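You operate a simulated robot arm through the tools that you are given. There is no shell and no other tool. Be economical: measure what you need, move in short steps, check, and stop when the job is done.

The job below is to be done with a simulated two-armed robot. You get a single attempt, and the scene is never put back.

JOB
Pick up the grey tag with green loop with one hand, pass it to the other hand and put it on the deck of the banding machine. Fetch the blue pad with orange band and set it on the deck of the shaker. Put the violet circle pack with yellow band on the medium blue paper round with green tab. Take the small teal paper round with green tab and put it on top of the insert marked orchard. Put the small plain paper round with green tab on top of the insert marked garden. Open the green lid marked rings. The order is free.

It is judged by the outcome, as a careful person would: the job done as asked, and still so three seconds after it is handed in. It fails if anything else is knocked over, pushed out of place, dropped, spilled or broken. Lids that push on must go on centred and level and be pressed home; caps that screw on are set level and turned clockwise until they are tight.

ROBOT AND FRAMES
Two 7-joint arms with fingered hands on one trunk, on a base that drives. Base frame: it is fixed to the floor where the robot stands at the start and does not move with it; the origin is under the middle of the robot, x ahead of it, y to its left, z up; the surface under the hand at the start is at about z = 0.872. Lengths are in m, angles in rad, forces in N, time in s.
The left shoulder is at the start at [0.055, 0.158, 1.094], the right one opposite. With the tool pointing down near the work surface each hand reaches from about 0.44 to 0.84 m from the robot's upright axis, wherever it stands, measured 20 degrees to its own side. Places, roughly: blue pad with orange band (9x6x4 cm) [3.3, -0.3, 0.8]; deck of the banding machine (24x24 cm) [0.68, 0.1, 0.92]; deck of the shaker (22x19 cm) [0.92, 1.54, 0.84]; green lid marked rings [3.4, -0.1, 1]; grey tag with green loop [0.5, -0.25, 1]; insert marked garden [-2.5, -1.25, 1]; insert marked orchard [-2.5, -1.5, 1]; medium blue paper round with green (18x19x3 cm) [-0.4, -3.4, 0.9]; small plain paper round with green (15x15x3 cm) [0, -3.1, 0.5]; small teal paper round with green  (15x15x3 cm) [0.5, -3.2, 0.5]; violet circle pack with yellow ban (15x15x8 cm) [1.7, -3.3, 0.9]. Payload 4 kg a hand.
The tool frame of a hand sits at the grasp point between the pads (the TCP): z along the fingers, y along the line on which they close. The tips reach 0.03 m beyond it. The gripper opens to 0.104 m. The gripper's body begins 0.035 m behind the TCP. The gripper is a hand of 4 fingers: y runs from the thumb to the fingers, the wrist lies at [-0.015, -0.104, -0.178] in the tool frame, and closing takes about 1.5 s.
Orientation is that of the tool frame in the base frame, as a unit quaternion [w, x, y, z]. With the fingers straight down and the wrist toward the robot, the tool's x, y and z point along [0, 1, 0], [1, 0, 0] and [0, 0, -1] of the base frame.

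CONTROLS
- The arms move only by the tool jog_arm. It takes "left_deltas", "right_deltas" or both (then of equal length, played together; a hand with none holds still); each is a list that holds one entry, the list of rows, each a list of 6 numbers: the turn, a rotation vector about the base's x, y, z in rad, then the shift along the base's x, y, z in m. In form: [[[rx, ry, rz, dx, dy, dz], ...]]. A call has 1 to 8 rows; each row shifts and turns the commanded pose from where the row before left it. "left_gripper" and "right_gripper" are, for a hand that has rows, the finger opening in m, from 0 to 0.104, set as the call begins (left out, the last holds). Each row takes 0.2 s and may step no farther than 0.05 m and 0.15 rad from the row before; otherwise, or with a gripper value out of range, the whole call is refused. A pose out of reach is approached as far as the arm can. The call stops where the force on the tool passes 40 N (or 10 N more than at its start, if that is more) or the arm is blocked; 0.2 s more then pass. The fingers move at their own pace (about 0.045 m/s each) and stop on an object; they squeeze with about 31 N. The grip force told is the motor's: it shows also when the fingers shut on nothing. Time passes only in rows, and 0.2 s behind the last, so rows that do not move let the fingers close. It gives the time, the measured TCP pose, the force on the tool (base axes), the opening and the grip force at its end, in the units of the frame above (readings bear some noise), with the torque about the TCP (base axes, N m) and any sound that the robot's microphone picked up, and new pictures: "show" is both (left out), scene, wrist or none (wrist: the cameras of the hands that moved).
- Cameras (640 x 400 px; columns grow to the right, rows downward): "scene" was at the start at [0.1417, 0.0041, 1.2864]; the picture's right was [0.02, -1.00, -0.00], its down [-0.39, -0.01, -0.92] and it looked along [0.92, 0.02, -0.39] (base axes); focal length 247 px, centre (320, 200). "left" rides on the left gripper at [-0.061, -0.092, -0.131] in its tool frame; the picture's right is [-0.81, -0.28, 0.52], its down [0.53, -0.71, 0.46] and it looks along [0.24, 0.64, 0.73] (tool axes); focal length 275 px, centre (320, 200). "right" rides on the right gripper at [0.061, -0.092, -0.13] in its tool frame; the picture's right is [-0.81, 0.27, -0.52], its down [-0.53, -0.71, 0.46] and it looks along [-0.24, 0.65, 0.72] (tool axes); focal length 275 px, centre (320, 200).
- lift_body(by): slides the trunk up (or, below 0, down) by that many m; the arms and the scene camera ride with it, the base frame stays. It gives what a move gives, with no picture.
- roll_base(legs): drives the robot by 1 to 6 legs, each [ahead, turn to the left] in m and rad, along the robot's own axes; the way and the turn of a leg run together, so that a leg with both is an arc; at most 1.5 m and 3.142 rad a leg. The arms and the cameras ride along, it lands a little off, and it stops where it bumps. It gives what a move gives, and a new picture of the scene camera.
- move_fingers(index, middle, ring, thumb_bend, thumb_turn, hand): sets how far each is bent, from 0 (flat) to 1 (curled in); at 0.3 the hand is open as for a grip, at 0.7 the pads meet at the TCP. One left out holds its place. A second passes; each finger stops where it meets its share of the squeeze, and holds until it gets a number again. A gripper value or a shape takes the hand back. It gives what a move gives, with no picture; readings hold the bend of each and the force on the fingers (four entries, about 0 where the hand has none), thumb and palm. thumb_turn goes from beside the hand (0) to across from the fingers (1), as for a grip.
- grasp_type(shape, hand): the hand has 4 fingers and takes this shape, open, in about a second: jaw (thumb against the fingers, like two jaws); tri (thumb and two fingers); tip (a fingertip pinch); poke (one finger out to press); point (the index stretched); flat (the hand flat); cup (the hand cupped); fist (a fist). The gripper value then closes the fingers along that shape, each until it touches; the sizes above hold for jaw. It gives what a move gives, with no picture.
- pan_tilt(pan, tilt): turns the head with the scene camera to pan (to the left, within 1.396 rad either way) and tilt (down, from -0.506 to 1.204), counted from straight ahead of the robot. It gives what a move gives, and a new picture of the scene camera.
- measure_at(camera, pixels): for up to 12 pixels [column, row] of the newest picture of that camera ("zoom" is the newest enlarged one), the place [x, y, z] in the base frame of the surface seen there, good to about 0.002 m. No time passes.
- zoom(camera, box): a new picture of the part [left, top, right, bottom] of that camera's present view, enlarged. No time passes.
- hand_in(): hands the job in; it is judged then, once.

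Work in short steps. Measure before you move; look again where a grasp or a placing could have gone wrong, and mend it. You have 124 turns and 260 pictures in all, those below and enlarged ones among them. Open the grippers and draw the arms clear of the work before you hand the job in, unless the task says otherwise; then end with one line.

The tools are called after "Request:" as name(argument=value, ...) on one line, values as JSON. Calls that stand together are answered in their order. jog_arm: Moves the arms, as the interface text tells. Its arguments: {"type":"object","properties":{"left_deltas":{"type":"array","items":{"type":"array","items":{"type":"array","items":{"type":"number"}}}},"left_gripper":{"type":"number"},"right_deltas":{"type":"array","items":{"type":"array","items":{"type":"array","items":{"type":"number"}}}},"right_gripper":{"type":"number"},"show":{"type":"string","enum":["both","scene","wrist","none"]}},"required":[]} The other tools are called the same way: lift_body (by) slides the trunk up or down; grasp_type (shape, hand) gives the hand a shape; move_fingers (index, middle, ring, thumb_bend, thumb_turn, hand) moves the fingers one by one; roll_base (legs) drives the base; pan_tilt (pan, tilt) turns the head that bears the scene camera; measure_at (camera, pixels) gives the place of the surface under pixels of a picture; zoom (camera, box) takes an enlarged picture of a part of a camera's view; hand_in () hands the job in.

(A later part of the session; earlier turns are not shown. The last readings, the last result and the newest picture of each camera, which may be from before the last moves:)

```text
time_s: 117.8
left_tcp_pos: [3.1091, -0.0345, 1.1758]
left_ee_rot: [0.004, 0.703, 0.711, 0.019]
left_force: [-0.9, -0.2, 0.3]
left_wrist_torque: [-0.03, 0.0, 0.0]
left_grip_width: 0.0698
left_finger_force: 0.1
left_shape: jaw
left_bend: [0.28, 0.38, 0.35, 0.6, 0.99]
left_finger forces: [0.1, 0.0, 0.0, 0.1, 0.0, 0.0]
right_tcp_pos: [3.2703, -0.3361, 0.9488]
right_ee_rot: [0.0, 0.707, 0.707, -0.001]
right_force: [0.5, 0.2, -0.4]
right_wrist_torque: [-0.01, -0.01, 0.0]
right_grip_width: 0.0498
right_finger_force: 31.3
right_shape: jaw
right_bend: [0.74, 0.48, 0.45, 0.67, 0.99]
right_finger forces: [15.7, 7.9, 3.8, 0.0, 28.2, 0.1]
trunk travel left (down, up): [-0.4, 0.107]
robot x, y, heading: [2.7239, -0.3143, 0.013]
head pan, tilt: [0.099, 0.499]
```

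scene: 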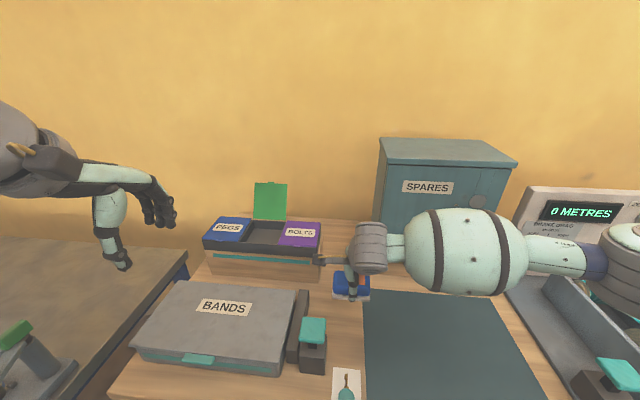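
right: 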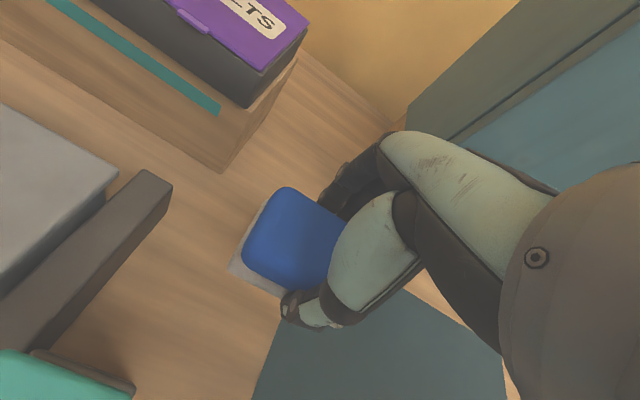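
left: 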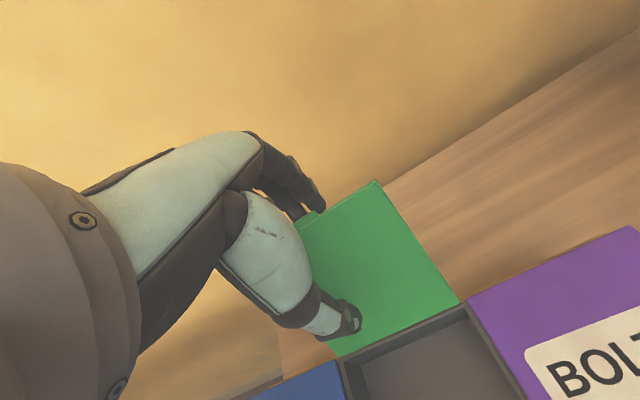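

The pad is held (5 cm wide, 28 N). I raise it, draw it back, and reverse out from the bench.

Request:
jog_arm(right_deltas=[[[0, 0, 0, 0, 0, 0.045], [0, 0, 0, 0, 0, 0.045], [0, 0, 0, 0, 0, 0.045], [0, 0, 0, 0, 0, 0.045], [0, 0, 0, -0.045, -0.02, 0], [0, 0, 0, -0.045, -0.02, 0], [0, 0, 0, -0.045, -0.02, 0], [0, 0, 0, -0.035, -0.02, 0]]], show="none")

Request:
roll_base(legs=[[-0.45, 0], [0, 1.56]])

Request:
pan_tilt(pan=0.4, tilt=0.45)

```text
time_s: 119.6
left_tcp_pos: [3.1096, -0.0362, 1.1764]
left_ee_rot: [0.003, 0.702, 0.712, 0.018]
left_force: [0.0, 1.5, 0.0]
left_wrist_torque: [-0.01, 0.03, -0.04]
left_grip_width: 0.0698
left_finger_force: 0.0
left_shape: jaw
left_bend: [0.28, 0.38, 0.35, 0.6, 0.99]
left_finger forces: [0.1, 0.0, 0.0, 0.1, 0.0, 0.0]
right_tcp_pos: [3.102, -0.416, 1.1275]
right_ee_rot: [0.0, 0.708, 0.707, 0.0]
right_force: [0.5, 0.6, -0.5]
right_wrist_torque: [-0.02, -0.04, 0.0]
right_grip_width: 0.0497
right_finger_force: 30.8
right_shape: jaw
right_bend: [0.74, 0.48, 0.46, 0.68, 0.99]
right_finger forces: [16.4, 8.2, 3.9, 0.0, 28.5, 0.1]
trunk travel left (down, up): [-0.4, 0.107]
robot x, y, heading: [2.7234, -0.3145, 0.007]
head pan, tilt: [0.099, 0.499]
```

```text
time_s: 126.9
left_tcp_pos: [1.9998, 0.0727, 1.1749]
left_ee_rot: [-0.011, 0.001, 1.0, 0.015]
left_force: [-0.1, 0.3, 0.2]
left_wrist_torque: [-0.01, 0.02, -0.05]
left_grip_width: 0.0698
left_finger_force: 0.1
left_shape: jaw
left_bend: [0.28, 0.38, 0.35, 0.6, 0.99]
left_finger forces: [0.0, 0.0, 0.1, 0.0, 0.0, 0.0]
right_tcp_pos: [2.3797, 0.0596, 1.1268]
right_ee_rot: [0.001, 0.009, 1.0, -0.001]
right_force: [-1.2, 0.4, -1.2]
right_wrist_torque: [0.02, -0.02, -0.04]
right_grip_width: 0.0496
right_finger_force: 30.7
right_shape: jaw
right_bend: [0.74, 0.48, 0.46, 0.68, 0.99]
right_finger forces: [16.4, 8.3, 3.7, 0.0, 28.1, 0.0]
trunk travel left (down, up): [-0.4, 0.107]
robot x, y, heading: [2.2874, -0.3202, 1.563]
head pan, tilt: [0.099, 0.499]
```

scene: 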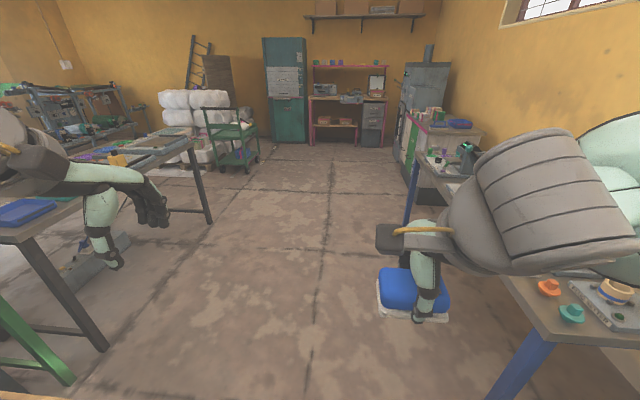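

```text
time_s: 127.7
left_tcp_pos: [1.9988, 0.0572, 1.1805]
left_ee_rot: [-0.01, 0.002, 1.0, 0.022]
left_force: [0.0, 0.2, 0.9]
left_wrist_torque: [0.0, -0.01, 0.01]
left_grip_width: 0.0699
left_finger_force: 0.0
left_shape: jaw
left_bend: [0.28, 0.38, 0.35, 0.6, 1.0]
left_finger forces: [0.0, 0.0, 0.0, 0.0, 0.0, 0.0]
right_tcp_pos: [2.3796, 0.0445, 1.1317]
right_ee_rot: [0.001, 0.008, 1.0, 0.007]
right_force: [-0.1, 0.1, 0.1]
right_wrist_torque: [0.05, -0.01, 0.02]
right_grip_width: 0.0495
right_finger_force: 31.0
right_shape: jaw
right_bend: [0.74, 0.48, 0.46, 0.68, 0.99]
right_finger forces: [16.8, 8.3, 3.9, 0.0, 28.7, 0.0]
trunk travel left (down, up): [-0.4, 0.107]
robot x, y, heading: [2.2842, -0.3173, 1.563]
head pan, tilt: [0.4, 0.45]
```

scene: 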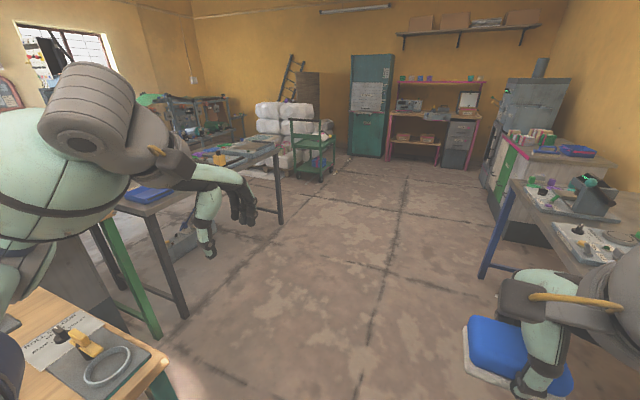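

The corridor north is clear. I measure the left table's east edge and the shaker area around (225,160).

Request:
measure_at(camera="scene", pixels=[[180, 312], [278, 220], [275, 145], [222, 158], [245, 148], [160, 205], [205, 158], [160, 385], [480, 275], [530, 215]])

Request:
zoom(camera="scene", box=[110, 120, 330, 260])

```text
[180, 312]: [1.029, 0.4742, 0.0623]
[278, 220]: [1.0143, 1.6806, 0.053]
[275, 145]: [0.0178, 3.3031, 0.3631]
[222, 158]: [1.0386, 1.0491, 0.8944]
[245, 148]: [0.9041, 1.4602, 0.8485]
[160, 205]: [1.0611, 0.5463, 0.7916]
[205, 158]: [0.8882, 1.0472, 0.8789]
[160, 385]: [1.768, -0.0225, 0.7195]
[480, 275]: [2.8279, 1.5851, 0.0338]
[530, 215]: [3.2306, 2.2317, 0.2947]
```

```text
2.86 times, centred on (220, 190) of scene
```

zoom: 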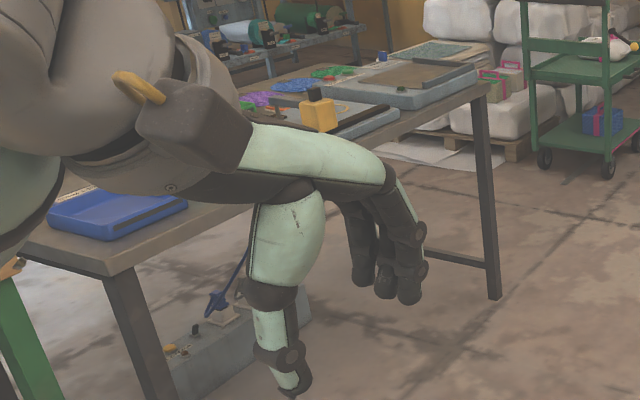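

The left table spans y 0.46–1.70 with its east edge at x≈1.06; the shaker deck lies near its north-east end. I drive north and turn west toward it.

Request:
roll_base(legs=[[1.0, 0], [0.82, 0], [0, 1.571], [0.35, 0]])

Request:
pan_tilt(pan=0.0, tilt=0.5)

Request:
zoom(camera="scene", box=[160, 100, 480, 300])

```text
time_s: 143.8
left_tcp_pos: [1.5908, 1.1952, 1.1803]
left_ee_rot: [0.022, 0.71, -0.704, -0.007]
left_force: [0.2, 0.3, 0.4]
left_wrist_torque: [0.01, 0.01, -0.04]
left_grip_width: 0.0702
left_finger_force: 0.0
left_shape: jaw
left_bend: [0.28, 0.38, 0.35, 0.6, 1.0]
left_finger forces: [0.0, 0.0, 0.0, 0.1, 0.0, 0.0]
right_tcp_pos: [1.6004, 1.5775, 1.1304]
right_ee_rot: [-0.003, -0.705, 0.71, 0.005]
right_force: [-0.7, -0.2, -1.5]
right_wrist_torque: [0.03, -0.02, -0.03]
right_grip_width: 0.0494
right_finger_force: 31.0
right_shape: jaw
right_bend: [0.74, 0.48, 0.46, 0.68, 0.99]
right_finger forces: [16.6, 8.3, 3.9, 0.1, 28.1, 0.0]
trunk travel left (down, up): [-0.4, 0.107]
robot x, y, heading: [1.9671, 1.4859, 3.145]
head pan, tilt: [0.4, 0.45]
```

scene: 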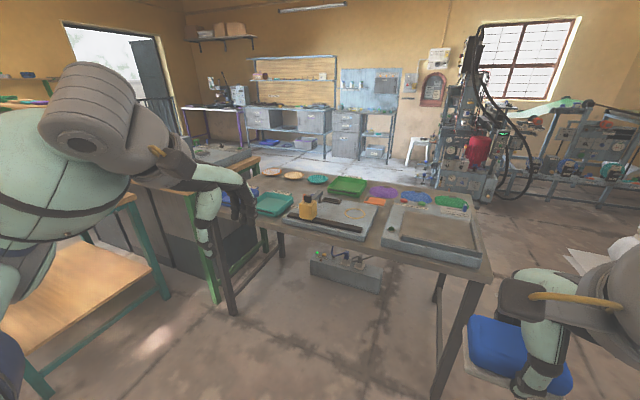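

```text
time_s: 144.7
left_tcp_pos: [1.6065, 1.1974, 1.1855]
left_ee_rot: [0.027, 0.71, -0.704, -0.011]
left_force: [0.5, -0.4, -0.2]
left_wrist_torque: [-0.03, 0.0, -0.01]
left_grip_width: 0.0703
left_finger_force: 0.0
left_shape: jaw
left_bend: [0.28, 0.38, 0.35, 0.6, 0.99]
left_finger forces: [0.0, 0.0, 0.0, 0.0, 0.1, 0.0]
right_tcp_pos: [1.6129, 1.5779, 1.1353]
right_ee_rot: [-0.008, -0.704, 0.71, 0.01]
right_force: [-0.4, 0.0, -1.2]
right_wrist_torque: [0.01, 0.01, 0.0]
right_grip_width: 0.049
right_finger_force: 31.0
right_shape: jaw
right_bend: [0.74, 0.48, 0.46, 0.68, 0.99]
right_finger forces: [17.1, 8.7, 4.1, 0.0, 29.0, 0.1]
trunk travel left (down, up): [-0.4, 0.107]
robot x, y, heading: [1.9638, 1.4836, 3.139]
head pan, tilt: [0.0, 0.499]
```

scene: 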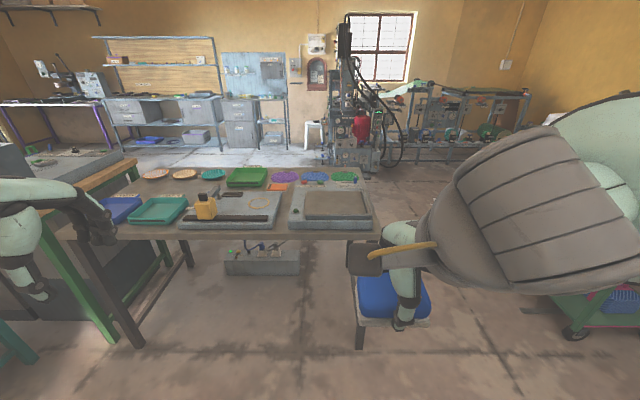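

```text
2.00 times, centred on (320, 200) of scene
```

zoom: 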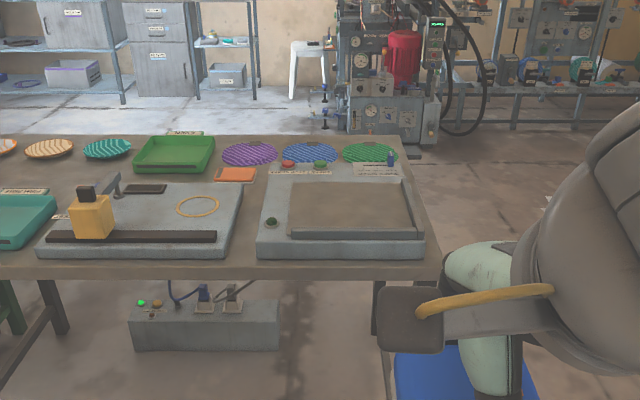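

The shaker is the plate with the rimmed brown deck around (350,208 in zoom). I measure its deck and rim.

Request:
measure_at(camera="zoom", pixels=[[350, 208], [300, 228], [405, 228], [395, 190], [300, 190], [340, 255], [400, 200], [265, 215], [345, 235], [345, 182], [275, 225], [412, 200]])

```text
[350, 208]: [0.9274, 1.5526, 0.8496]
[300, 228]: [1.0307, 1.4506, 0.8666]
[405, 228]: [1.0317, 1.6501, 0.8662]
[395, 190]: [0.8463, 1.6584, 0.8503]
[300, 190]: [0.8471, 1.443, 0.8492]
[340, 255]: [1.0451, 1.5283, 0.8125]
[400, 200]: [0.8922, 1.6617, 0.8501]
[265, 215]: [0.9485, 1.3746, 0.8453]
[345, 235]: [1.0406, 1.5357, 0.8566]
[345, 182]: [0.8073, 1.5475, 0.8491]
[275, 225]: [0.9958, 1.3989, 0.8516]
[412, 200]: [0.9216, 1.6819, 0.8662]
```

Deck is at z 0.850, x 0.83–1.02, y 1.44–1.66. I drive 0.46 m closer, then move the right hand over (0.925, 1.55).

Request:
roll_base(legs=[[0.46, 0]])

Request:
measure_at(camera="scene", pixels=[[320, 250], [330, 240], [345, 280], [300, 245]])

```text
time_s: 147.5
left_tcp_pos: [1.1513, 1.1965, 1.1852]
left_ee_rot: [0.027, 0.71, -0.704, -0.012]
left_force: [0.1, -0.1, 0.0]
left_wrist_torque: [-0.03, 0.0, 0.01]
left_grip_width: 0.07
left_finger_force: 0.1
left_shape: jaw
left_bend: [0.28, 0.38, 0.35, 0.6, 0.99]
left_finger forces: [0.0, 0.1, 0.0, 0.1, 0.0, 0.0]
right_tcp_pos: [1.1579, 1.5782, 1.1354]
right_ee_rot: [-0.007, -0.705, 0.709, 0.009]
right_force: [-0.4, -1.6, 0.3]
right_wrist_torque: [0.01, 0.01, 0.02]
right_grip_width: 0.0494
right_finger_force: 30.6
right_shape: jaw
right_bend: [0.74, 0.48, 0.46, 0.68, 0.99]
right_finger forces: [17.1, 8.6, 4.2, 0.0, 29.2, 0.0]
trunk travel left (down, up): [-0.4, 0.107]
robot x, y, heading: [1.5153, 1.4851, 3.142]
head pan, tilt: [0.0, 0.499]
```

scene: 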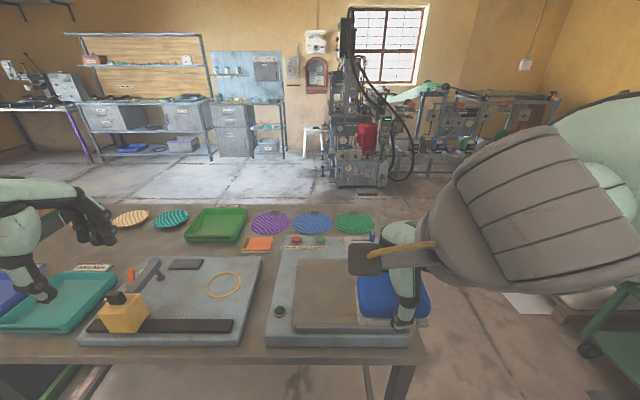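

```text
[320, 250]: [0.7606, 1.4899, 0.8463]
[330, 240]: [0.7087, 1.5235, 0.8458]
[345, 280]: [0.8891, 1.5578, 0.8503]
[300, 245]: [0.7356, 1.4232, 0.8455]
```

I carry the pad over the deck and lower to a few centimetres above it.

Request:
jog_arm(right_deltas=[[[0, 0, 0, -0.046, -0.006, 0], [0, 0, 0, -0.046, -0.006, 0], [0, 0, 0, -0.046, -0.006, 0], [0, 0, 0, -0.046, -0.005, 0], [0, 0, 0, -0.046, -0.005, 0], [0, 0, 0, 0, 0, -0.045], [0, 0, 0, 0, 0, -0.045], [0, 0, 0, 0, 0, -0.045]]], show="none")

Request:
jog_arm(right_deltas=[[[0, 0, 0, 0, 0, -0.04], [0, 0, 0, 0, 0, -0.03], [0, 0, 0, 0, 0, 0]]])

Request:
zoom(camera="right", box=[180, 160, 420, 380])

```text
time_s: 149.3
left_tcp_pos: [1.1624, 1.1983, 1.1884]
left_ee_rot: [0.03, 0.712, -0.702, -0.015]
left_force: [-0.2, 0.3, -0.6]
left_wrist_torque: [0.0, 0.01, -0.03]
left_grip_width: 0.0699
left_finger_force: 0.0
left_shape: jaw
left_bend: [0.28, 0.38, 0.35, 0.6, 0.99]
left_finger forces: [0.0, 0.0, 0.0, 0.0, 0.1, 0.0]
right_tcp_pos: [0.9436, 1.5519, 1.0045]
right_ee_rot: [-0.012, -0.704, 0.709, 0.015]
right_force: [-0.3, 0.6, 0.1]
right_wrist_torque: [-0.01, 0.0, 0.0]
right_grip_width: 0.0494
right_finger_force: 30.9
right_shape: jaw
right_bend: [0.74, 0.48, 0.46, 0.68, 0.99]
right_finger forces: [17.4, 8.7, 4.1, 0.1, 29.2, 0.0]
trunk travel left (down, up): [-0.4, 0.107]
robot x, y, heading: [1.5098, 1.4818, 3.14]
head pan, tilt: [0.0, 0.499]
```

```text
time_s: 150.1
left_tcp_pos: [1.164, 1.1953, 1.1881]
left_ee_rot: [0.03, 0.712, -0.701, -0.016]
left_force: [0.1, -0.3, 1.1]
left_wrist_torque: [-0.04, -0.03, 0.04]
left_grip_width: 0.0698
left_finger_force: 0.0
left_shape: jaw
left_bend: [0.28, 0.38, 0.35, 0.6, 0.99]
left_finger forces: [0.0, 0.1, 0.0, 0.0, 0.0, 0.0]
right_tcp_pos: [0.9428, 1.5504, 0.9332]
right_ee_rot: [-0.012, -0.705, 0.709, 0.015]
right_force: [0.3, -0.6, 0.4]
right_wrist_torque: [-0.03, 0.0, 0.0]
right_grip_width: 0.0494
right_finger_force: 30.9
right_shape: jaw
right_bend: [0.74, 0.48, 0.46, 0.68, 0.99]
right_finger forces: [17.4, 8.8, 4.0, 0.1, 29.2, 0.0]
trunk travel left (down, up): [-0.4, 0.107]
robot x, y, heading: [1.5123, 1.489, 3.143]
head pan, tilt: [0.0, 0.499]
```

scene: 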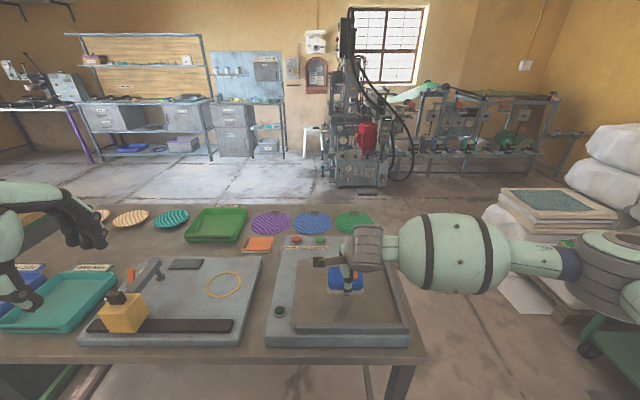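
right: 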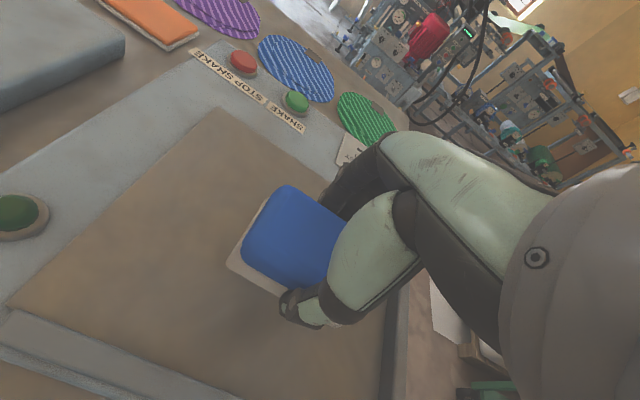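

```text
1.82 times, centred on (300, 270) of right
```

zoom: 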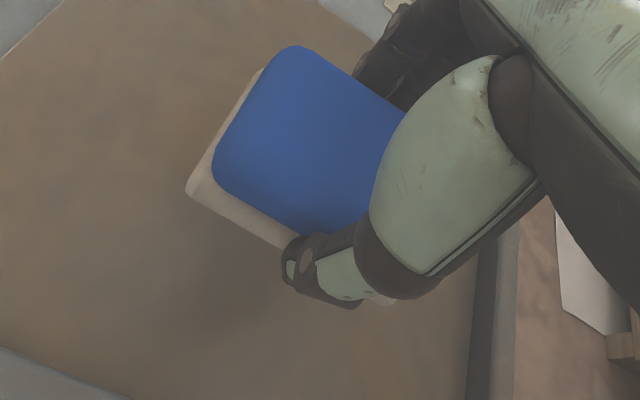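

I shift slightly west and lower until the pad touches the deck.

Request:
jog_arm(right_deltas=[[[0, 0, 0, -0.012, 0, -0.015], [0, 0, 0, 0, 0, -0.015], [0, 0, 0, 0, 0, -0.008], [0, 0, 0, 0, 0, -0.005], [0, 0, 0, 0, 0, 0]]], show="none")

Request:
measure_at(camera="scene", pixels=[[340, 278]])

```text
time_s: 151.3
left_tcp_pos: [1.1651, 1.1959, 1.1893]
left_ee_rot: [0.031, 0.711, -0.702, -0.015]
left_force: [-0.2, -0.5, -1.1]
left_wrist_torque: [0.04, 0.02, 0.0]
left_grip_width: 0.0702
left_finger_force: 0.2
left_shape: jaw
left_bend: [0.28, 0.38, 0.35, 0.6, 0.99]
left_finger forces: [0.0, 0.1, 0.1, 0.1, 0.0, 0.0]
right_tcp_pos: [0.93, 1.5514, 0.8907]
right_ee_rot: [-0.011, -0.705, 0.709, 0.014]
right_force: [-0.7, -0.1, -1.6]
right_wrist_torque: [-0.01, 0.0, 0.01]
right_grip_width: 0.0492
right_finger_force: 31.0
right_shape: jaw
right_bend: [0.74, 0.48, 0.46, 0.68, 0.99]
right_finger forces: [17.4, 8.8, 4.0, 0.0, 29.1, 0.1]
trunk travel left (down, up): [-0.4, 0.107]
robot x, y, heading: [1.5129, 1.488, 3.139]
head pan, tilt: [0.0, 0.499]
```

```text
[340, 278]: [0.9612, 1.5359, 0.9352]
```

No contact yet at z 0.891; I go down a few millimetres more until a force shows, then release.

Request:
jog_arm(right_deltas=[[[0, 0, 0, 0, 0, -0.003], [0, 0, 0, 0, 0, -0.003], [0, 0, 0, 0, 0, -0.002], [0, 0, 0, 0, 0, 0]]], show="wrist")

```text
time_s: 152.3
left_tcp_pos: [1.1669, 1.1963, 1.1898]
left_ee_rot: [0.031, 0.711, -0.703, -0.016]
left_force: [-0.5, -0.3, -0.1]
left_wrist_torque: [-0.01, -0.04, 0.03]
left_grip_width: 0.0697
left_finger_force: 0.1
left_shape: jaw
left_bend: [0.28, 0.38, 0.35, 0.6, 0.99]
left_finger forces: [0.0, 0.0, 0.1, 0.0, 0.0, 0.0]
right_tcp_pos: [0.9301, 1.5511, 0.8862]
right_ee_rot: [-0.014, -0.705, 0.709, 0.015]
right_force: [1.4, 1.3, 20.7]
right_wrist_torque: [-0.04, -0.69, 0.06]
right_grip_width: 0.05
right_finger_force: 31.2
right_shape: jaw
right_bend: [0.74, 0.48, 0.46, 0.68, 0.99]
right_finger forces: [19.4, 9.9, 4.9, 0.0, 38.3, 0.1]
trunk travel left (down, up): [-0.4, 0.107]
robot x, y, heading: [1.5101, 1.4875, 3.143]
head pan, tilt: [0.0, 0.499]
```

right: 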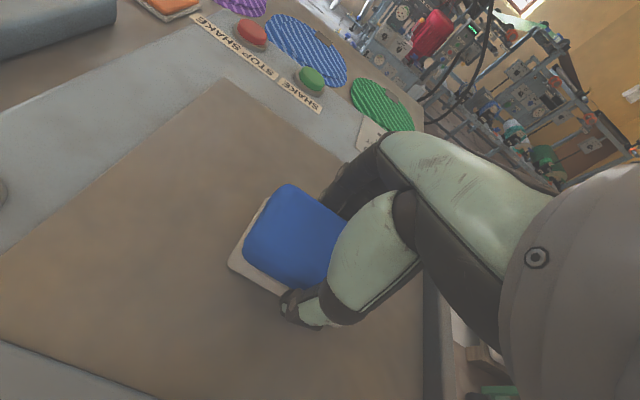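

The pad rests on the deck (20 N). I open, lift away, and check.

Request:
jog_arm(right_deltas=[[[0, 0, 0, 0, 0, 0.001], [0, 0, 0, 0, 0, 0], [0, 0, 0, 0, 0, 0], [0, 0, 0, 0, 0, 0], [0, 0, 0, 0, 0, 0], [0, 0, 0, 0, 0, 0.04], [0, 0, 0, 0, 0, 0.045], [0, 0, 0, 0, 0, 0.045]]], right_gripper=0.1, show="none")

Request:
jog_arm(right_deltas=[[[0, 0, 0, 0.03, 0, 0.04], [0, 0, 0, 0.045, 0.01, 0.02], [0, 0, 0, 0.045, 0.01, 0], [0, 0, 0, 0.045, 0.01, 0], [0, 0, 0, 0.045, 0, 0]]], show="scene")

Request:
zoom(camera="scene", box=[240, 210, 440, 370])

```text
time_s: 154.1
left_tcp_pos: [1.1644, 1.1966, 1.1887]
left_ee_rot: [0.031, 0.712, -0.702, -0.015]
left_force: [0.3, 0.8, -0.8]
left_wrist_torque: [0.0, 0.0, 0.02]
left_grip_width: 0.0699
left_finger_force: 0.0
left_shape: jaw
left_bend: [0.28, 0.38, 0.35, 0.6, 0.99]
left_finger forces: [0.1, 0.1, 0.1, 0.0, 0.0, 0.1]
right_tcp_pos: [0.9293, 1.5509, 1.0137]
right_ee_rot: [-0.012, -0.706, 0.708, 0.013]
right_force: [-0.4, -0.2, 0.4]
right_wrist_torque: [0.0, 0.0, -0.01]
right_grip_width: 0.0995
right_finger_force: 0.0
right_shape: jaw
right_bend: [0.31, 0.31, 0.3, 0.31, 0.98]
right_finger forces: [0.1, 0.0, 0.0, 0.0, 0.0, 0.0]
trunk travel left (down, up): [-0.4, 0.107]
robot x, y, heading: [1.5102, 1.4865, 3.142]
head pan, tilt: [0.0, 0.499]
```

```text
refused: row 2 steps farther than a row can; nothing moved
```

```text
2.50 times, centred on (340, 290) of scene
```

zoom: 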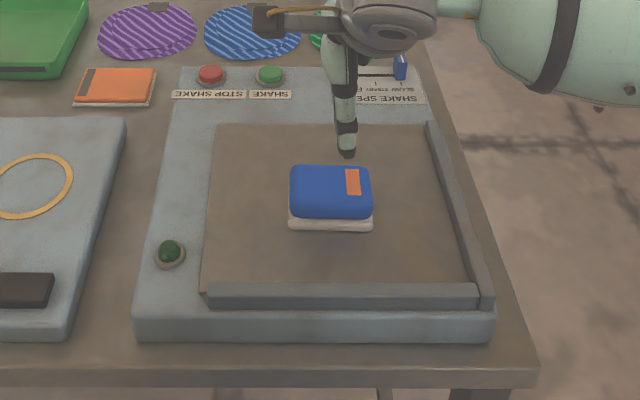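

The pad sits on the deck, orange band up. I lift and withdraw the right hand, then back out and drive south toward the violet pack.

Request:
jog_arm(right_deltas=[[[0, 0, 0, 0.02, 0, 0.045], [0, 0, 0, 0.03, 0, 0.035], [0, 0, 0, 0.045, 0.01, 0.01], [0, 0, 0, 0.045, 0.01, 0], [0, 0, 0, 0.045, 0, 0], [0, 0, 0, 0.02, 0, 0]]], show="none")

Request:
roll_base(legs=[[-0.79, 0], [0, 1.571], [1.5, 0], [1.5, 0], [0.5, 0], [0, -0.75]])

```text
time_s: 155.5
left_tcp_pos: [1.164, 1.1973, 1.1889]
left_ee_rot: [0.031, 0.712, -0.702, -0.015]
left_force: [-0.1, 0.6, 0.2]
left_wrist_torque: [-0.01, -0.04, -0.02]
left_grip_width: 0.0696
left_finger_force: 0.1
left_shape: jaw
left_bend: [0.28, 0.38, 0.35, 0.6, 0.99]
left_finger forces: [0.0, 0.0, 0.0, 0.1, 0.0, 0.1]
right_tcp_pos: [1.1345, 1.5731, 1.1047]
right_ee_rot: [-0.013, -0.705, 0.709, 0.015]
right_force: [0.1, 0.0, -0.2]
right_wrist_torque: [-0.01, -0.01, 0.0]
right_grip_width: 0.0994
right_finger_force: 0.1
right_shape: jaw
right_bend: [0.31, 0.31, 0.3, 0.31, 0.98]
right_finger forces: [0.0, 0.0, 0.0, 0.0, 0.0, 0.0]
trunk travel left (down, up): [-0.4, 0.107]
robot x, y, heading: [1.5088, 1.4855, 3.145]
head pan, tilt: [0.0, 0.499]
```

```text
time_s: 184.5
left_tcp_pos: [2.4468, -2.4837, 1.1909]
left_ee_rot: [0.031, 0.94, -0.34, 0.001]
left_force: [0.5, 0.1, -0.3]
left_wrist_torque: [0.02, 0.02, -0.01]
left_grip_width: 0.0699
left_finger_force: 0.1
left_shape: jaw
left_bend: [0.28, 0.38, 0.35, 0.6, 0.99]
left_finger forces: [0.0, 0.0, 0.0, 0.0, 0.0, 0.0]
right_tcp_pos: [2.1415, -2.2618, 1.1053]
right_ee_rot: [0.017, 0.938, -0.347, -0.009]
right_force: [0.4, 0.0, 0.1]
right_wrist_torque: [-0.01, -0.01, -0.01]
right_grip_width: 0.0997
right_finger_force: 0.0
right_shape: jaw
right_bend: [0.31, 0.31, 0.3, 0.31, 0.98]
right_finger forces: [0.1, 0.0, 0.0, 0.0, 0.0, 0.0]
trunk travel left (down, up): [-0.4, 0.107]
robot x, y, heading: [2.4529, -2.0336, -2.274]
head pan, tilt: [0.0, 0.499]
```

scene: 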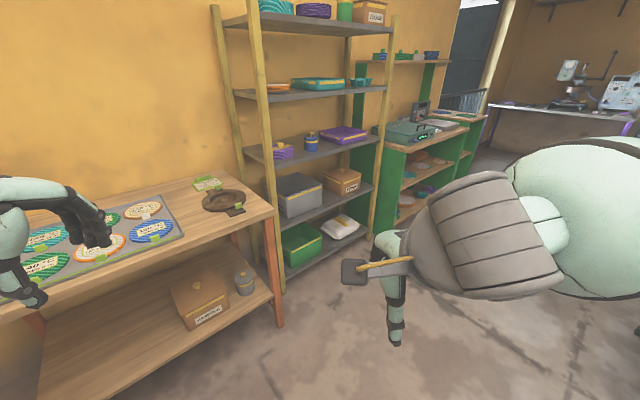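

The pack is on the middle shelf at about (283,150). I measure it and the shelf around it.

Request:
zoom(camera="scene", box=[210, 60, 400, 200])

Request:
measure_at(camera="scene", pixels=[[283, 155], [276, 158], [293, 157], [283, 146], [311, 142], [285, 163], [320, 152], [262, 120], [285, 100], [340, 96], [370, 150], [300, 158]])

```text
2.86 times, centred on (305, 130) of scene
```

zoom: 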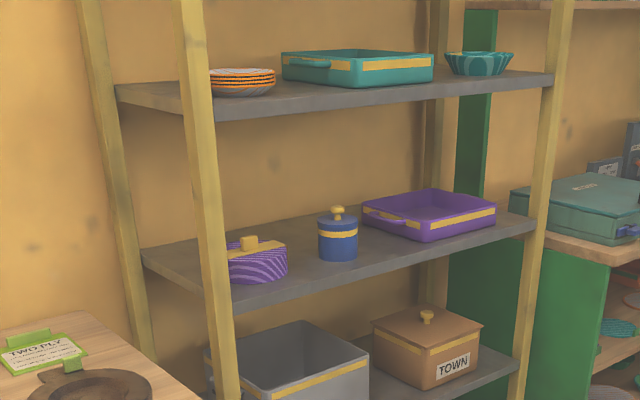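

```text
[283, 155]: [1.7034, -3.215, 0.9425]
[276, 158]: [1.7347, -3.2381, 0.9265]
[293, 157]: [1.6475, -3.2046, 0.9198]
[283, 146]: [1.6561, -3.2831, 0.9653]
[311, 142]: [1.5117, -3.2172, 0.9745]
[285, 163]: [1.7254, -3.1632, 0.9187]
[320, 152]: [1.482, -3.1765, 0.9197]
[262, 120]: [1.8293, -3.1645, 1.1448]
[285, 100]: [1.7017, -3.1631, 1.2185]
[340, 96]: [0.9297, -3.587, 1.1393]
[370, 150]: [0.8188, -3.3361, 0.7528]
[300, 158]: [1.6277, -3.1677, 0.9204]
```

The pack is a striped disc (top 0.965) with a yellow knob, shelf edge at y≈-3.163, next board at z≈1.21. I drive to stand in front of it, slightly west so the left hand reaches straight in.

Request:
roll_base(legs=[[0, -0.5], [1.03, 0], [0, 1.203]])

Request:
pan_tilt(pan=0.25, tilt=0.45)

Request:
zoom(camera="scene", box=[220, 120, 420, 260])

```text
time_s: 195.5
left_tcp_pos: [1.7596, -2.752, 1.1972]
left_ee_rot: [0.029, 0.999, 0.019, 0.011]
left_force: [0.4, 0.4, 0.4]
left_wrist_torque: [0.0, -0.01, 0.01]
left_grip_width: 0.07
left_finger_force: 0.0
left_shape: jaw
left_bend: [0.28, 0.38, 0.35, 0.6, 0.99]
left_finger forces: [0.0, 0.0, 0.0, 0.1, 0.0, 0.1]
right_tcp_pos: [1.3815, -2.7899, 1.1098]
right_ee_rot: [0.023, 1.0, 0.012, -0.003]
right_force: [-0.1, -0.3, 0.6]
right_wrist_torque: [-0.03, 0.03, 0.01]
right_grip_width: 0.1001
right_finger_force: 0.0
right_shape: jaw
right_bend: [0.31, 0.31, 0.3, 0.31, 0.98]
right_finger forces: [0.1, 0.0, 0.0, 0.0, 0.1, 0.1]
trunk travel left (down, up): [-0.4, 0.107]
robot x, y, heading: [1.4565, -2.421, -1.542]
head pan, tilt: [0.0, 0.499]
```

scene: 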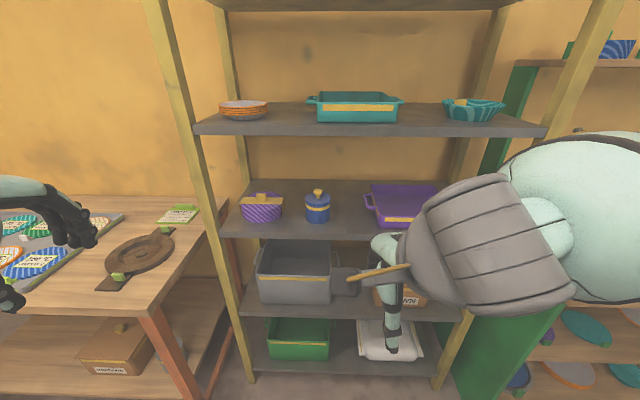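

```text
time_s: 196.3
left_tcp_pos: [1.7627, -2.7402, 1.2042]
left_ee_rot: [0.033, 0.999, 0.023, 0.005]
left_force: [-0.2, -0.5, 1.1]
left_wrist_torque: [0.02, 0.01, -0.02]
left_grip_width: 0.0698
left_finger_force: 0.1
left_shape: jaw
left_bend: [0.28, 0.38, 0.35, 0.6, 0.99]
left_finger forces: [0.1, 0.1, 0.0, 0.0, 0.1, 0.0]
right_tcp_pos: [1.3835, -2.7845, 1.1165]
right_ee_rot: [0.029, 1.0, -0.002, 0.0]
right_force: [0.0, 0.9, -0.8]
right_wrist_torque: [-0.02, -0.01, 0.0]
right_grip_width: 0.1001
right_finger_force: 0.1
right_shape: jaw
right_bend: [0.31, 0.31, 0.3, 0.31, 0.98]
right_finger forces: [0.0, 0.0, 0.0, 0.0, 0.1, 0.0]
trunk travel left (down, up): [-0.4, 0.107]
robot x, y, heading: [1.4583, -2.4237, -1.546]
head pan, tilt: [0.25, 0.45]
```

scene: 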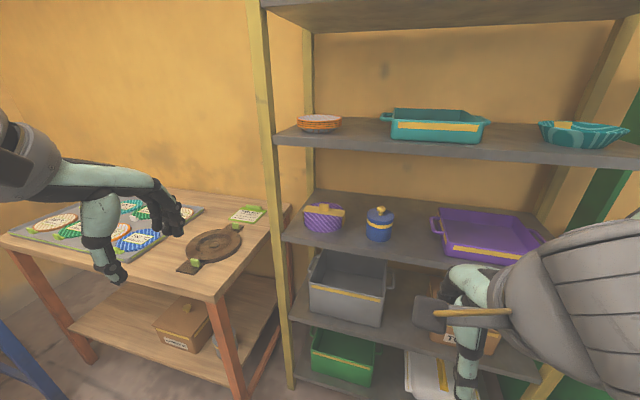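

```text
2.86 times, centred on (320, 190) of scene
```

zoom: 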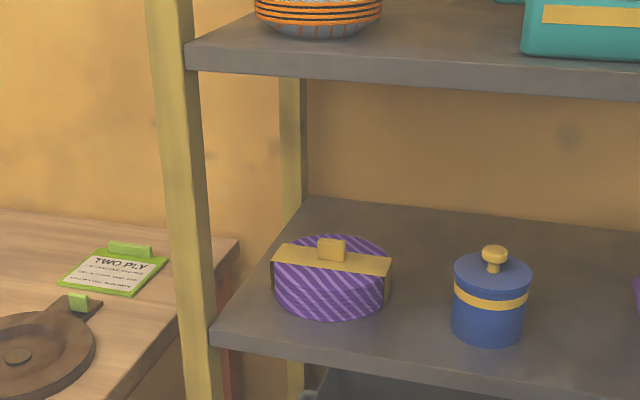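

The pack has a yellow band over its top with a small yellow block. I zoom and measure the block.

Request:
zoom(camera="scene", box=[295, 185, 365, 240])

Request:
measure_at(camera="zoom", pixels=[[255, 150], [265, 175], [300, 165], [230, 155], [265, 140], [120, 170], [420, 200], [200, 220], [240, 300], [330, 160], [90, 200], [440, 260]])

```text
7.27 times, centred on (330, 212) of scene
```

zoom: 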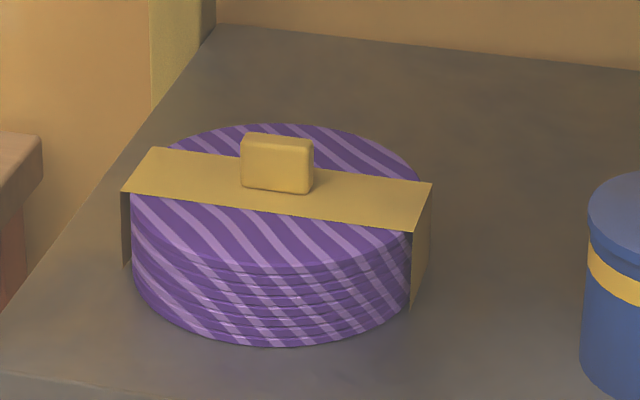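

```text
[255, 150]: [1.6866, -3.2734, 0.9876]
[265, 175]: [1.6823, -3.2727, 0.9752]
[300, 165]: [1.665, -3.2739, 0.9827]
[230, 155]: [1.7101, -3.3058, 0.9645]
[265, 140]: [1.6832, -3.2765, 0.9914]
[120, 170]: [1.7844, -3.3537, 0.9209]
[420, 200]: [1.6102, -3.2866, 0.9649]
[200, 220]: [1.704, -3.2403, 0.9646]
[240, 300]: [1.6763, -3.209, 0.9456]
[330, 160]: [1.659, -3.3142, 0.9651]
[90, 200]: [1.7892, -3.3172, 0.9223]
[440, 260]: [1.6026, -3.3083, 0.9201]
```

The block is 3.4 cm long in x at y≈-3.273…-3.287, z 0.965–0.992. I drive 0.25 m closer, then pitch the left hand 18° forward so its wrist stays outside the upper board.

Request:
roll_base(legs=[[0.25, 0]])

Request:
jog_arm(left_deltas=[[[-0.125, 0, 0, -0.02, 0, -0.03], [-0.125, 0, 0, -0.02, 0, -0.03], [0, 0, 0, -0.02, -0.01, -0.035], [0, 0, 0, -0.02, -0.01, -0.035], [0, 0, 0, 0, -0.02, -0.03], [0, 0, 0, 0, 0, 0]]], left_gripper=0.06)

Request:
zoom(camera="scene", box=[180, 100, 420, 300])

```text
time_s: 198.1
left_tcp_pos: [1.7646, -2.9901, 1.2031]
left_ee_rot: [0.031, 0.999, 0.02, 0.006]
left_force: [-0.1, 0.0, 0.2]
left_wrist_torque: [-0.01, 0.0, 0.01]
left_grip_width: 0.07
left_finger_force: 0.0
left_shape: jaw
left_bend: [0.28, 0.38, 0.35, 0.6, 0.99]
left_finger forces: [0.1, 0.0, 0.0, 0.1, 0.1, 0.1]
right_tcp_pos: [1.3876, -3.0327, 1.1166]
right_ee_rot: [0.027, 1.0, -0.005, 0.001]
right_force: [0.0, -0.6, -0.7]
right_wrist_torque: [0.04, 0.0, -0.02]
right_grip_width: 0.1003
right_finger_force: 0.0
right_shape: jaw
right_bend: [0.31, 0.31, 0.3, 0.31, 0.98]
right_finger forces: [0.0, 0.1, 0.0, 0.0, 0.0, 0.0]
trunk travel left (down, up): [-0.4, 0.107]
robot x, y, heading: [1.4636, -2.6684, -1.547]
head pan, tilt: [0.25, 0.45]
```

scene: 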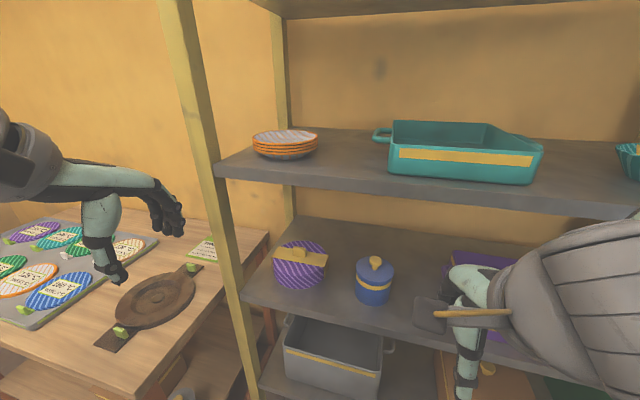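

```text
time_s: 199.5
left_tcp_pos: [1.7251, -3.1193, 1.1366]
left_ee_rot: [0.162, 0.987, 0.02, 0.004]
left_force: [-0.2, 1.2, 0.2]
left_wrist_torque: [0.01, 0.0, 0.0]
left_grip_width: 0.0604
left_finger_force: 0.1
left_shape: jaw
left_bend: [0.74, 0.41, 0.38, 0.66, 1.0]
left_finger forces: [0.0, 0.1, 0.0, 0.0, 0.2, 0.0]
left hand out of reach, approached as far as the arm can: row 1, 2, 3, 4
right_tcp_pos: [1.3885, -3.0274, 1.124]
right_ee_rot: [0.029, 0.999, -0.019, 0.006]
right_force: [0.1, 0.2, 0.3]
right_wrist_torque: [-0.06, 0.0, 0.0]
right_grip_width: 0.1
right_finger_force: 0.0
right_shape: jaw
right_bend: [0.31, 0.31, 0.3, 0.31, 0.98]
right_finger forces: [0.0, 0.0, 0.0, 0.1, 0.0, 0.1]
trunk travel left (down, up): [-0.4, 0.107]
robot x, y, heading: [1.4594, -2.6732, -1.547]
head pan, tilt: [0.25, 0.45]
```

scene: 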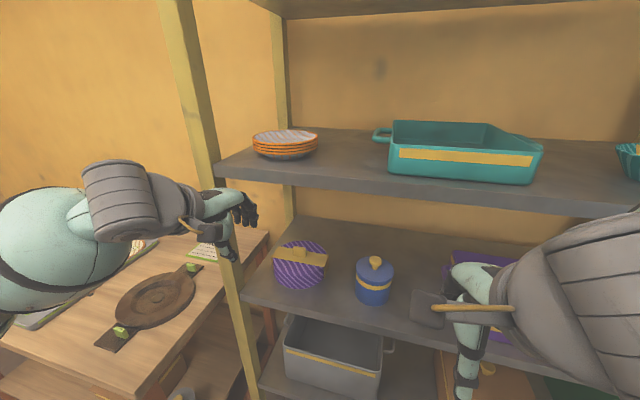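
left: 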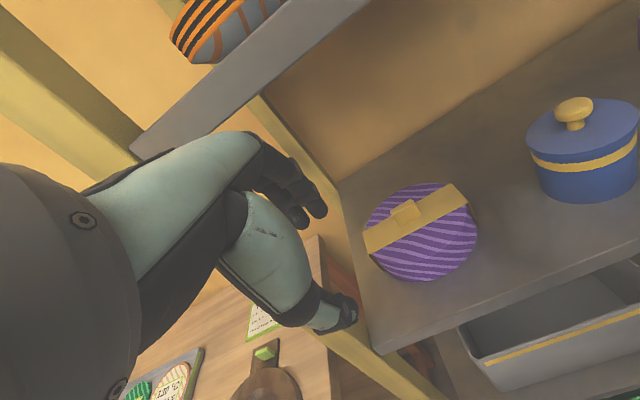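

```text
2.00 times, centred on (300, 200) of scene
```

zoom: 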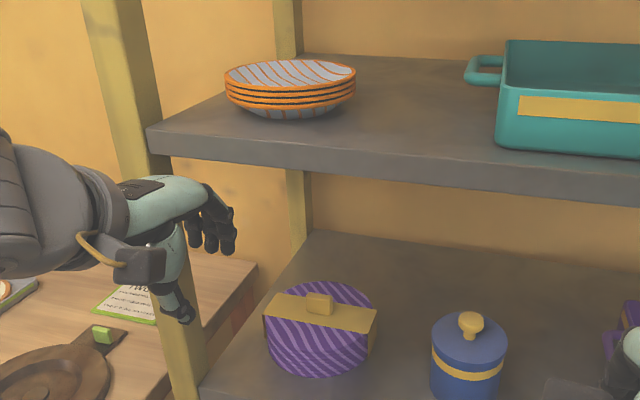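

The arm's configuration shifted it a bit close to the post; I move it toward the pack's centre line (x 1.675) first, then lower.

Request:
jog_arm(left_deltas=[[[0, 0, 0, -0.025, 0.01, 0], [0, 0, 0, -0.025, 0.01, -0.01], [0, 0, 0, 0, 0, -0.03], [0, 0, 0, 0, 0, -0.03], [0, 0, 0, 0, 0, -0.03], [0, 0, 0, 0, 0, 0]]])

Request:
zoom(camera="scene", box=[180, 100, 420, 300])

```text
time_s: 200.9
left_tcp_pos: [1.676, -3.1273, 1.043]
left_ee_rot: [0.16, 0.987, 0.022, 0.004]
left_force: [1.0, 0.3, -0.5]
left_wrist_torque: [0.0, 0.04, 0.0]
left_grip_width: 0.0601
left_finger_force: 0.1
left_shape: jaw
left_bend: [0.74, 0.41, 0.38, 0.66, 1.0]
left_finger forces: [0.0, 0.0, 0.0, 0.0, 0.0, 0.0]
left hand out of reach, approached as far as the arm can: row 1, 2, 3, 4
right_tcp_pos: [1.388, -3.0284, 1.1237]
right_ee_rot: [0.029, 0.999, -0.021, 0.004]
right_force: [0.1, 0.4, 0.7]
right_wrist_torque: [0.02, -0.01, 0.0]
right_grip_width: 0.1001
right_finger_force: 0.3
right_shape: jaw
right_bend: [0.31, 0.31, 0.3, 0.31, 0.98]
right_finger forces: [0.2, 0.0, 0.0, 0.0, 0.0, 0.0]
trunk travel left (down, up): [-0.4, 0.107]
robot x, y, heading: [1.4623, -2.6698, -1.541]
head pan, tilt: [0.25, 0.45]
```

scene: 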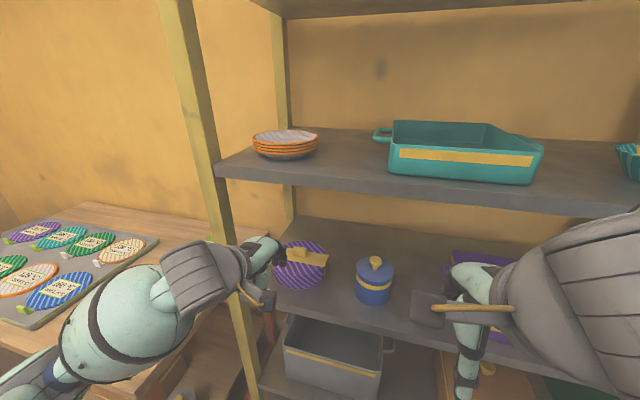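
left: 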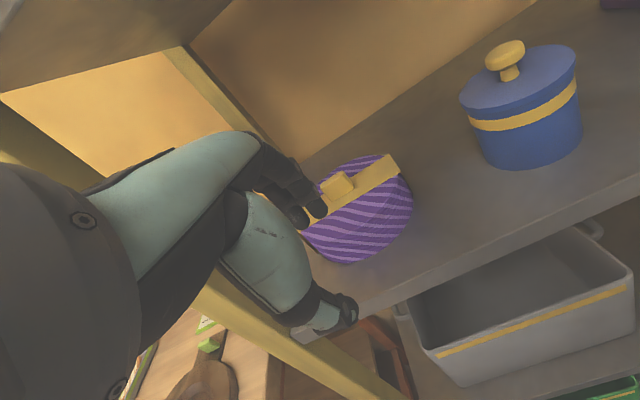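

```text
2.00 times, centred on (300, 200) of scene
```

zoom: 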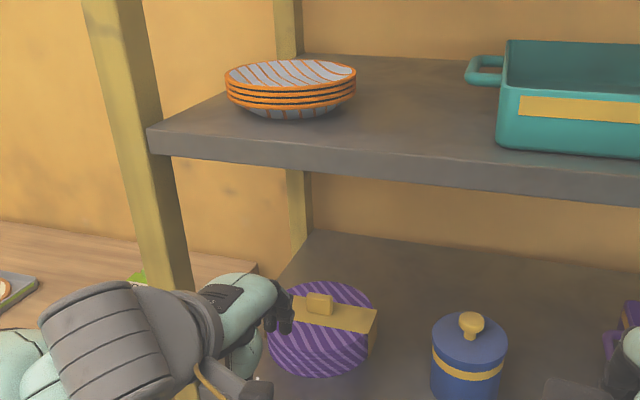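

The left forearm comes in around the post, which is too tight. I'll use the right hand instead (elbow side free), so I retract the left arm and reposition the base further east.

Request:
jog_arm(left_deltas=[[[0, 0, 0, 0, 0.03, 0], [0, 0, 0, 0, 0.04, 0], [0, 0, 0, 0, 0.03, 0.03], [0, 0, 0, 0, 0.02, 0.04], [0.125, 0, 0, 0, 0.02, 0.04], [0.125, 0, 0, 0, 0.02, 0.04]]], show="none")

Request:
roll_base(legs=[[-0.42, 0], [0, 0.9], [0.52, 0], [0, -0.93]])

```text
time_s: 202.3
left_tcp_pos: [1.6698, -3.0799, 1.1983]
left_ee_rot: [0.038, 0.999, 0.022, 0.006]
left_force: [0.9, 0.1, -0.7]
left_wrist_torque: [-0.03, -0.02, -0.01]
left_grip_width: 0.0602
left_finger_force: 0.0
left_shape: jaw
left_bend: [0.74, 0.41, 0.38, 0.66, 1.0]
left_finger forces: [0.0, 0.0, 0.1, 0.0, 0.0, 0.1]
left hand out of reach, approached as far as the arm can: row 1, 2, 3, 4
right_tcp_pos: [1.3864, -3.0266, 1.1245]
right_ee_rot: [0.03, 0.999, -0.019, 0.006]
right_force: [-0.3, -0.5, 0.1]
right_wrist_torque: [-0.05, 0.0, 0.01]
right_grip_width: 0.0997
right_finger_force: 0.2
right_shape: jaw
right_bend: [0.31, 0.31, 0.3, 0.31, 0.98]
right_finger forces: [0.0, 0.0, 0.0, 0.1, 0.1, 0.1]
trunk travel left (down, up): [-0.4, 0.107]
robot x, y, heading: [1.4661, -2.6683, -1.547]
head pan, tilt: [0.25, 0.45]
```

```text
time_s: 213.4
left_tcp_pos: [2.082, -2.9718, 1.1988]
left_ee_rot: [0.038, 0.999, 0.015, 0.007]
left_force: [-0.3, 0.1, 0.6]
left_wrist_torque: [0.01, 0.03, 0.03]
left_grip_width: 0.0601
left_finger_force: 0.0
left_shape: jaw
left_bend: [0.74, 0.41, 0.38, 0.66, 1.0]
left_finger forces: [0.1, 0.0, 0.0, 0.0, 0.0, 0.0]
right_tcp_pos: [1.8061, -2.9179, 1.1261]
right_ee_rot: [0.021, 1.0, -0.013, -0.007]
right_force: [-0.3, 0.4, -0.4]
right_wrist_torque: [-0.01, -0.02, 0.0]
right_grip_width: 0.0999
right_finger_force: 0.1
right_shape: jaw
right_bend: [0.31, 0.31, 0.3, 0.31, 0.98]
right_finger forces: [0.0, 0.1, 0.1, 0.1, 0.0, 0.0]
trunk travel left (down, up): [-0.4, 0.107]
robot x, y, heading: [1.893, -2.5594, -1.56]
head pan, tilt: [0.25, 0.45]
```

scene: 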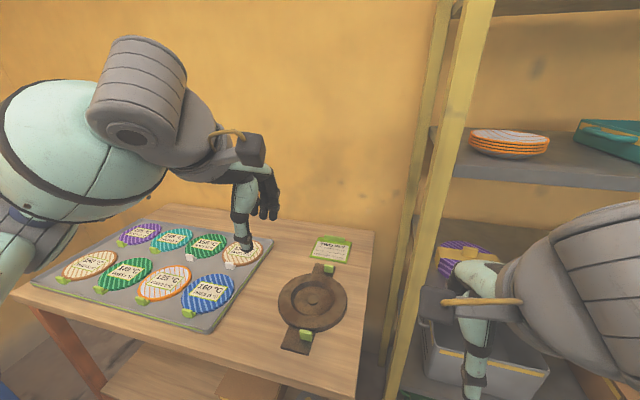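

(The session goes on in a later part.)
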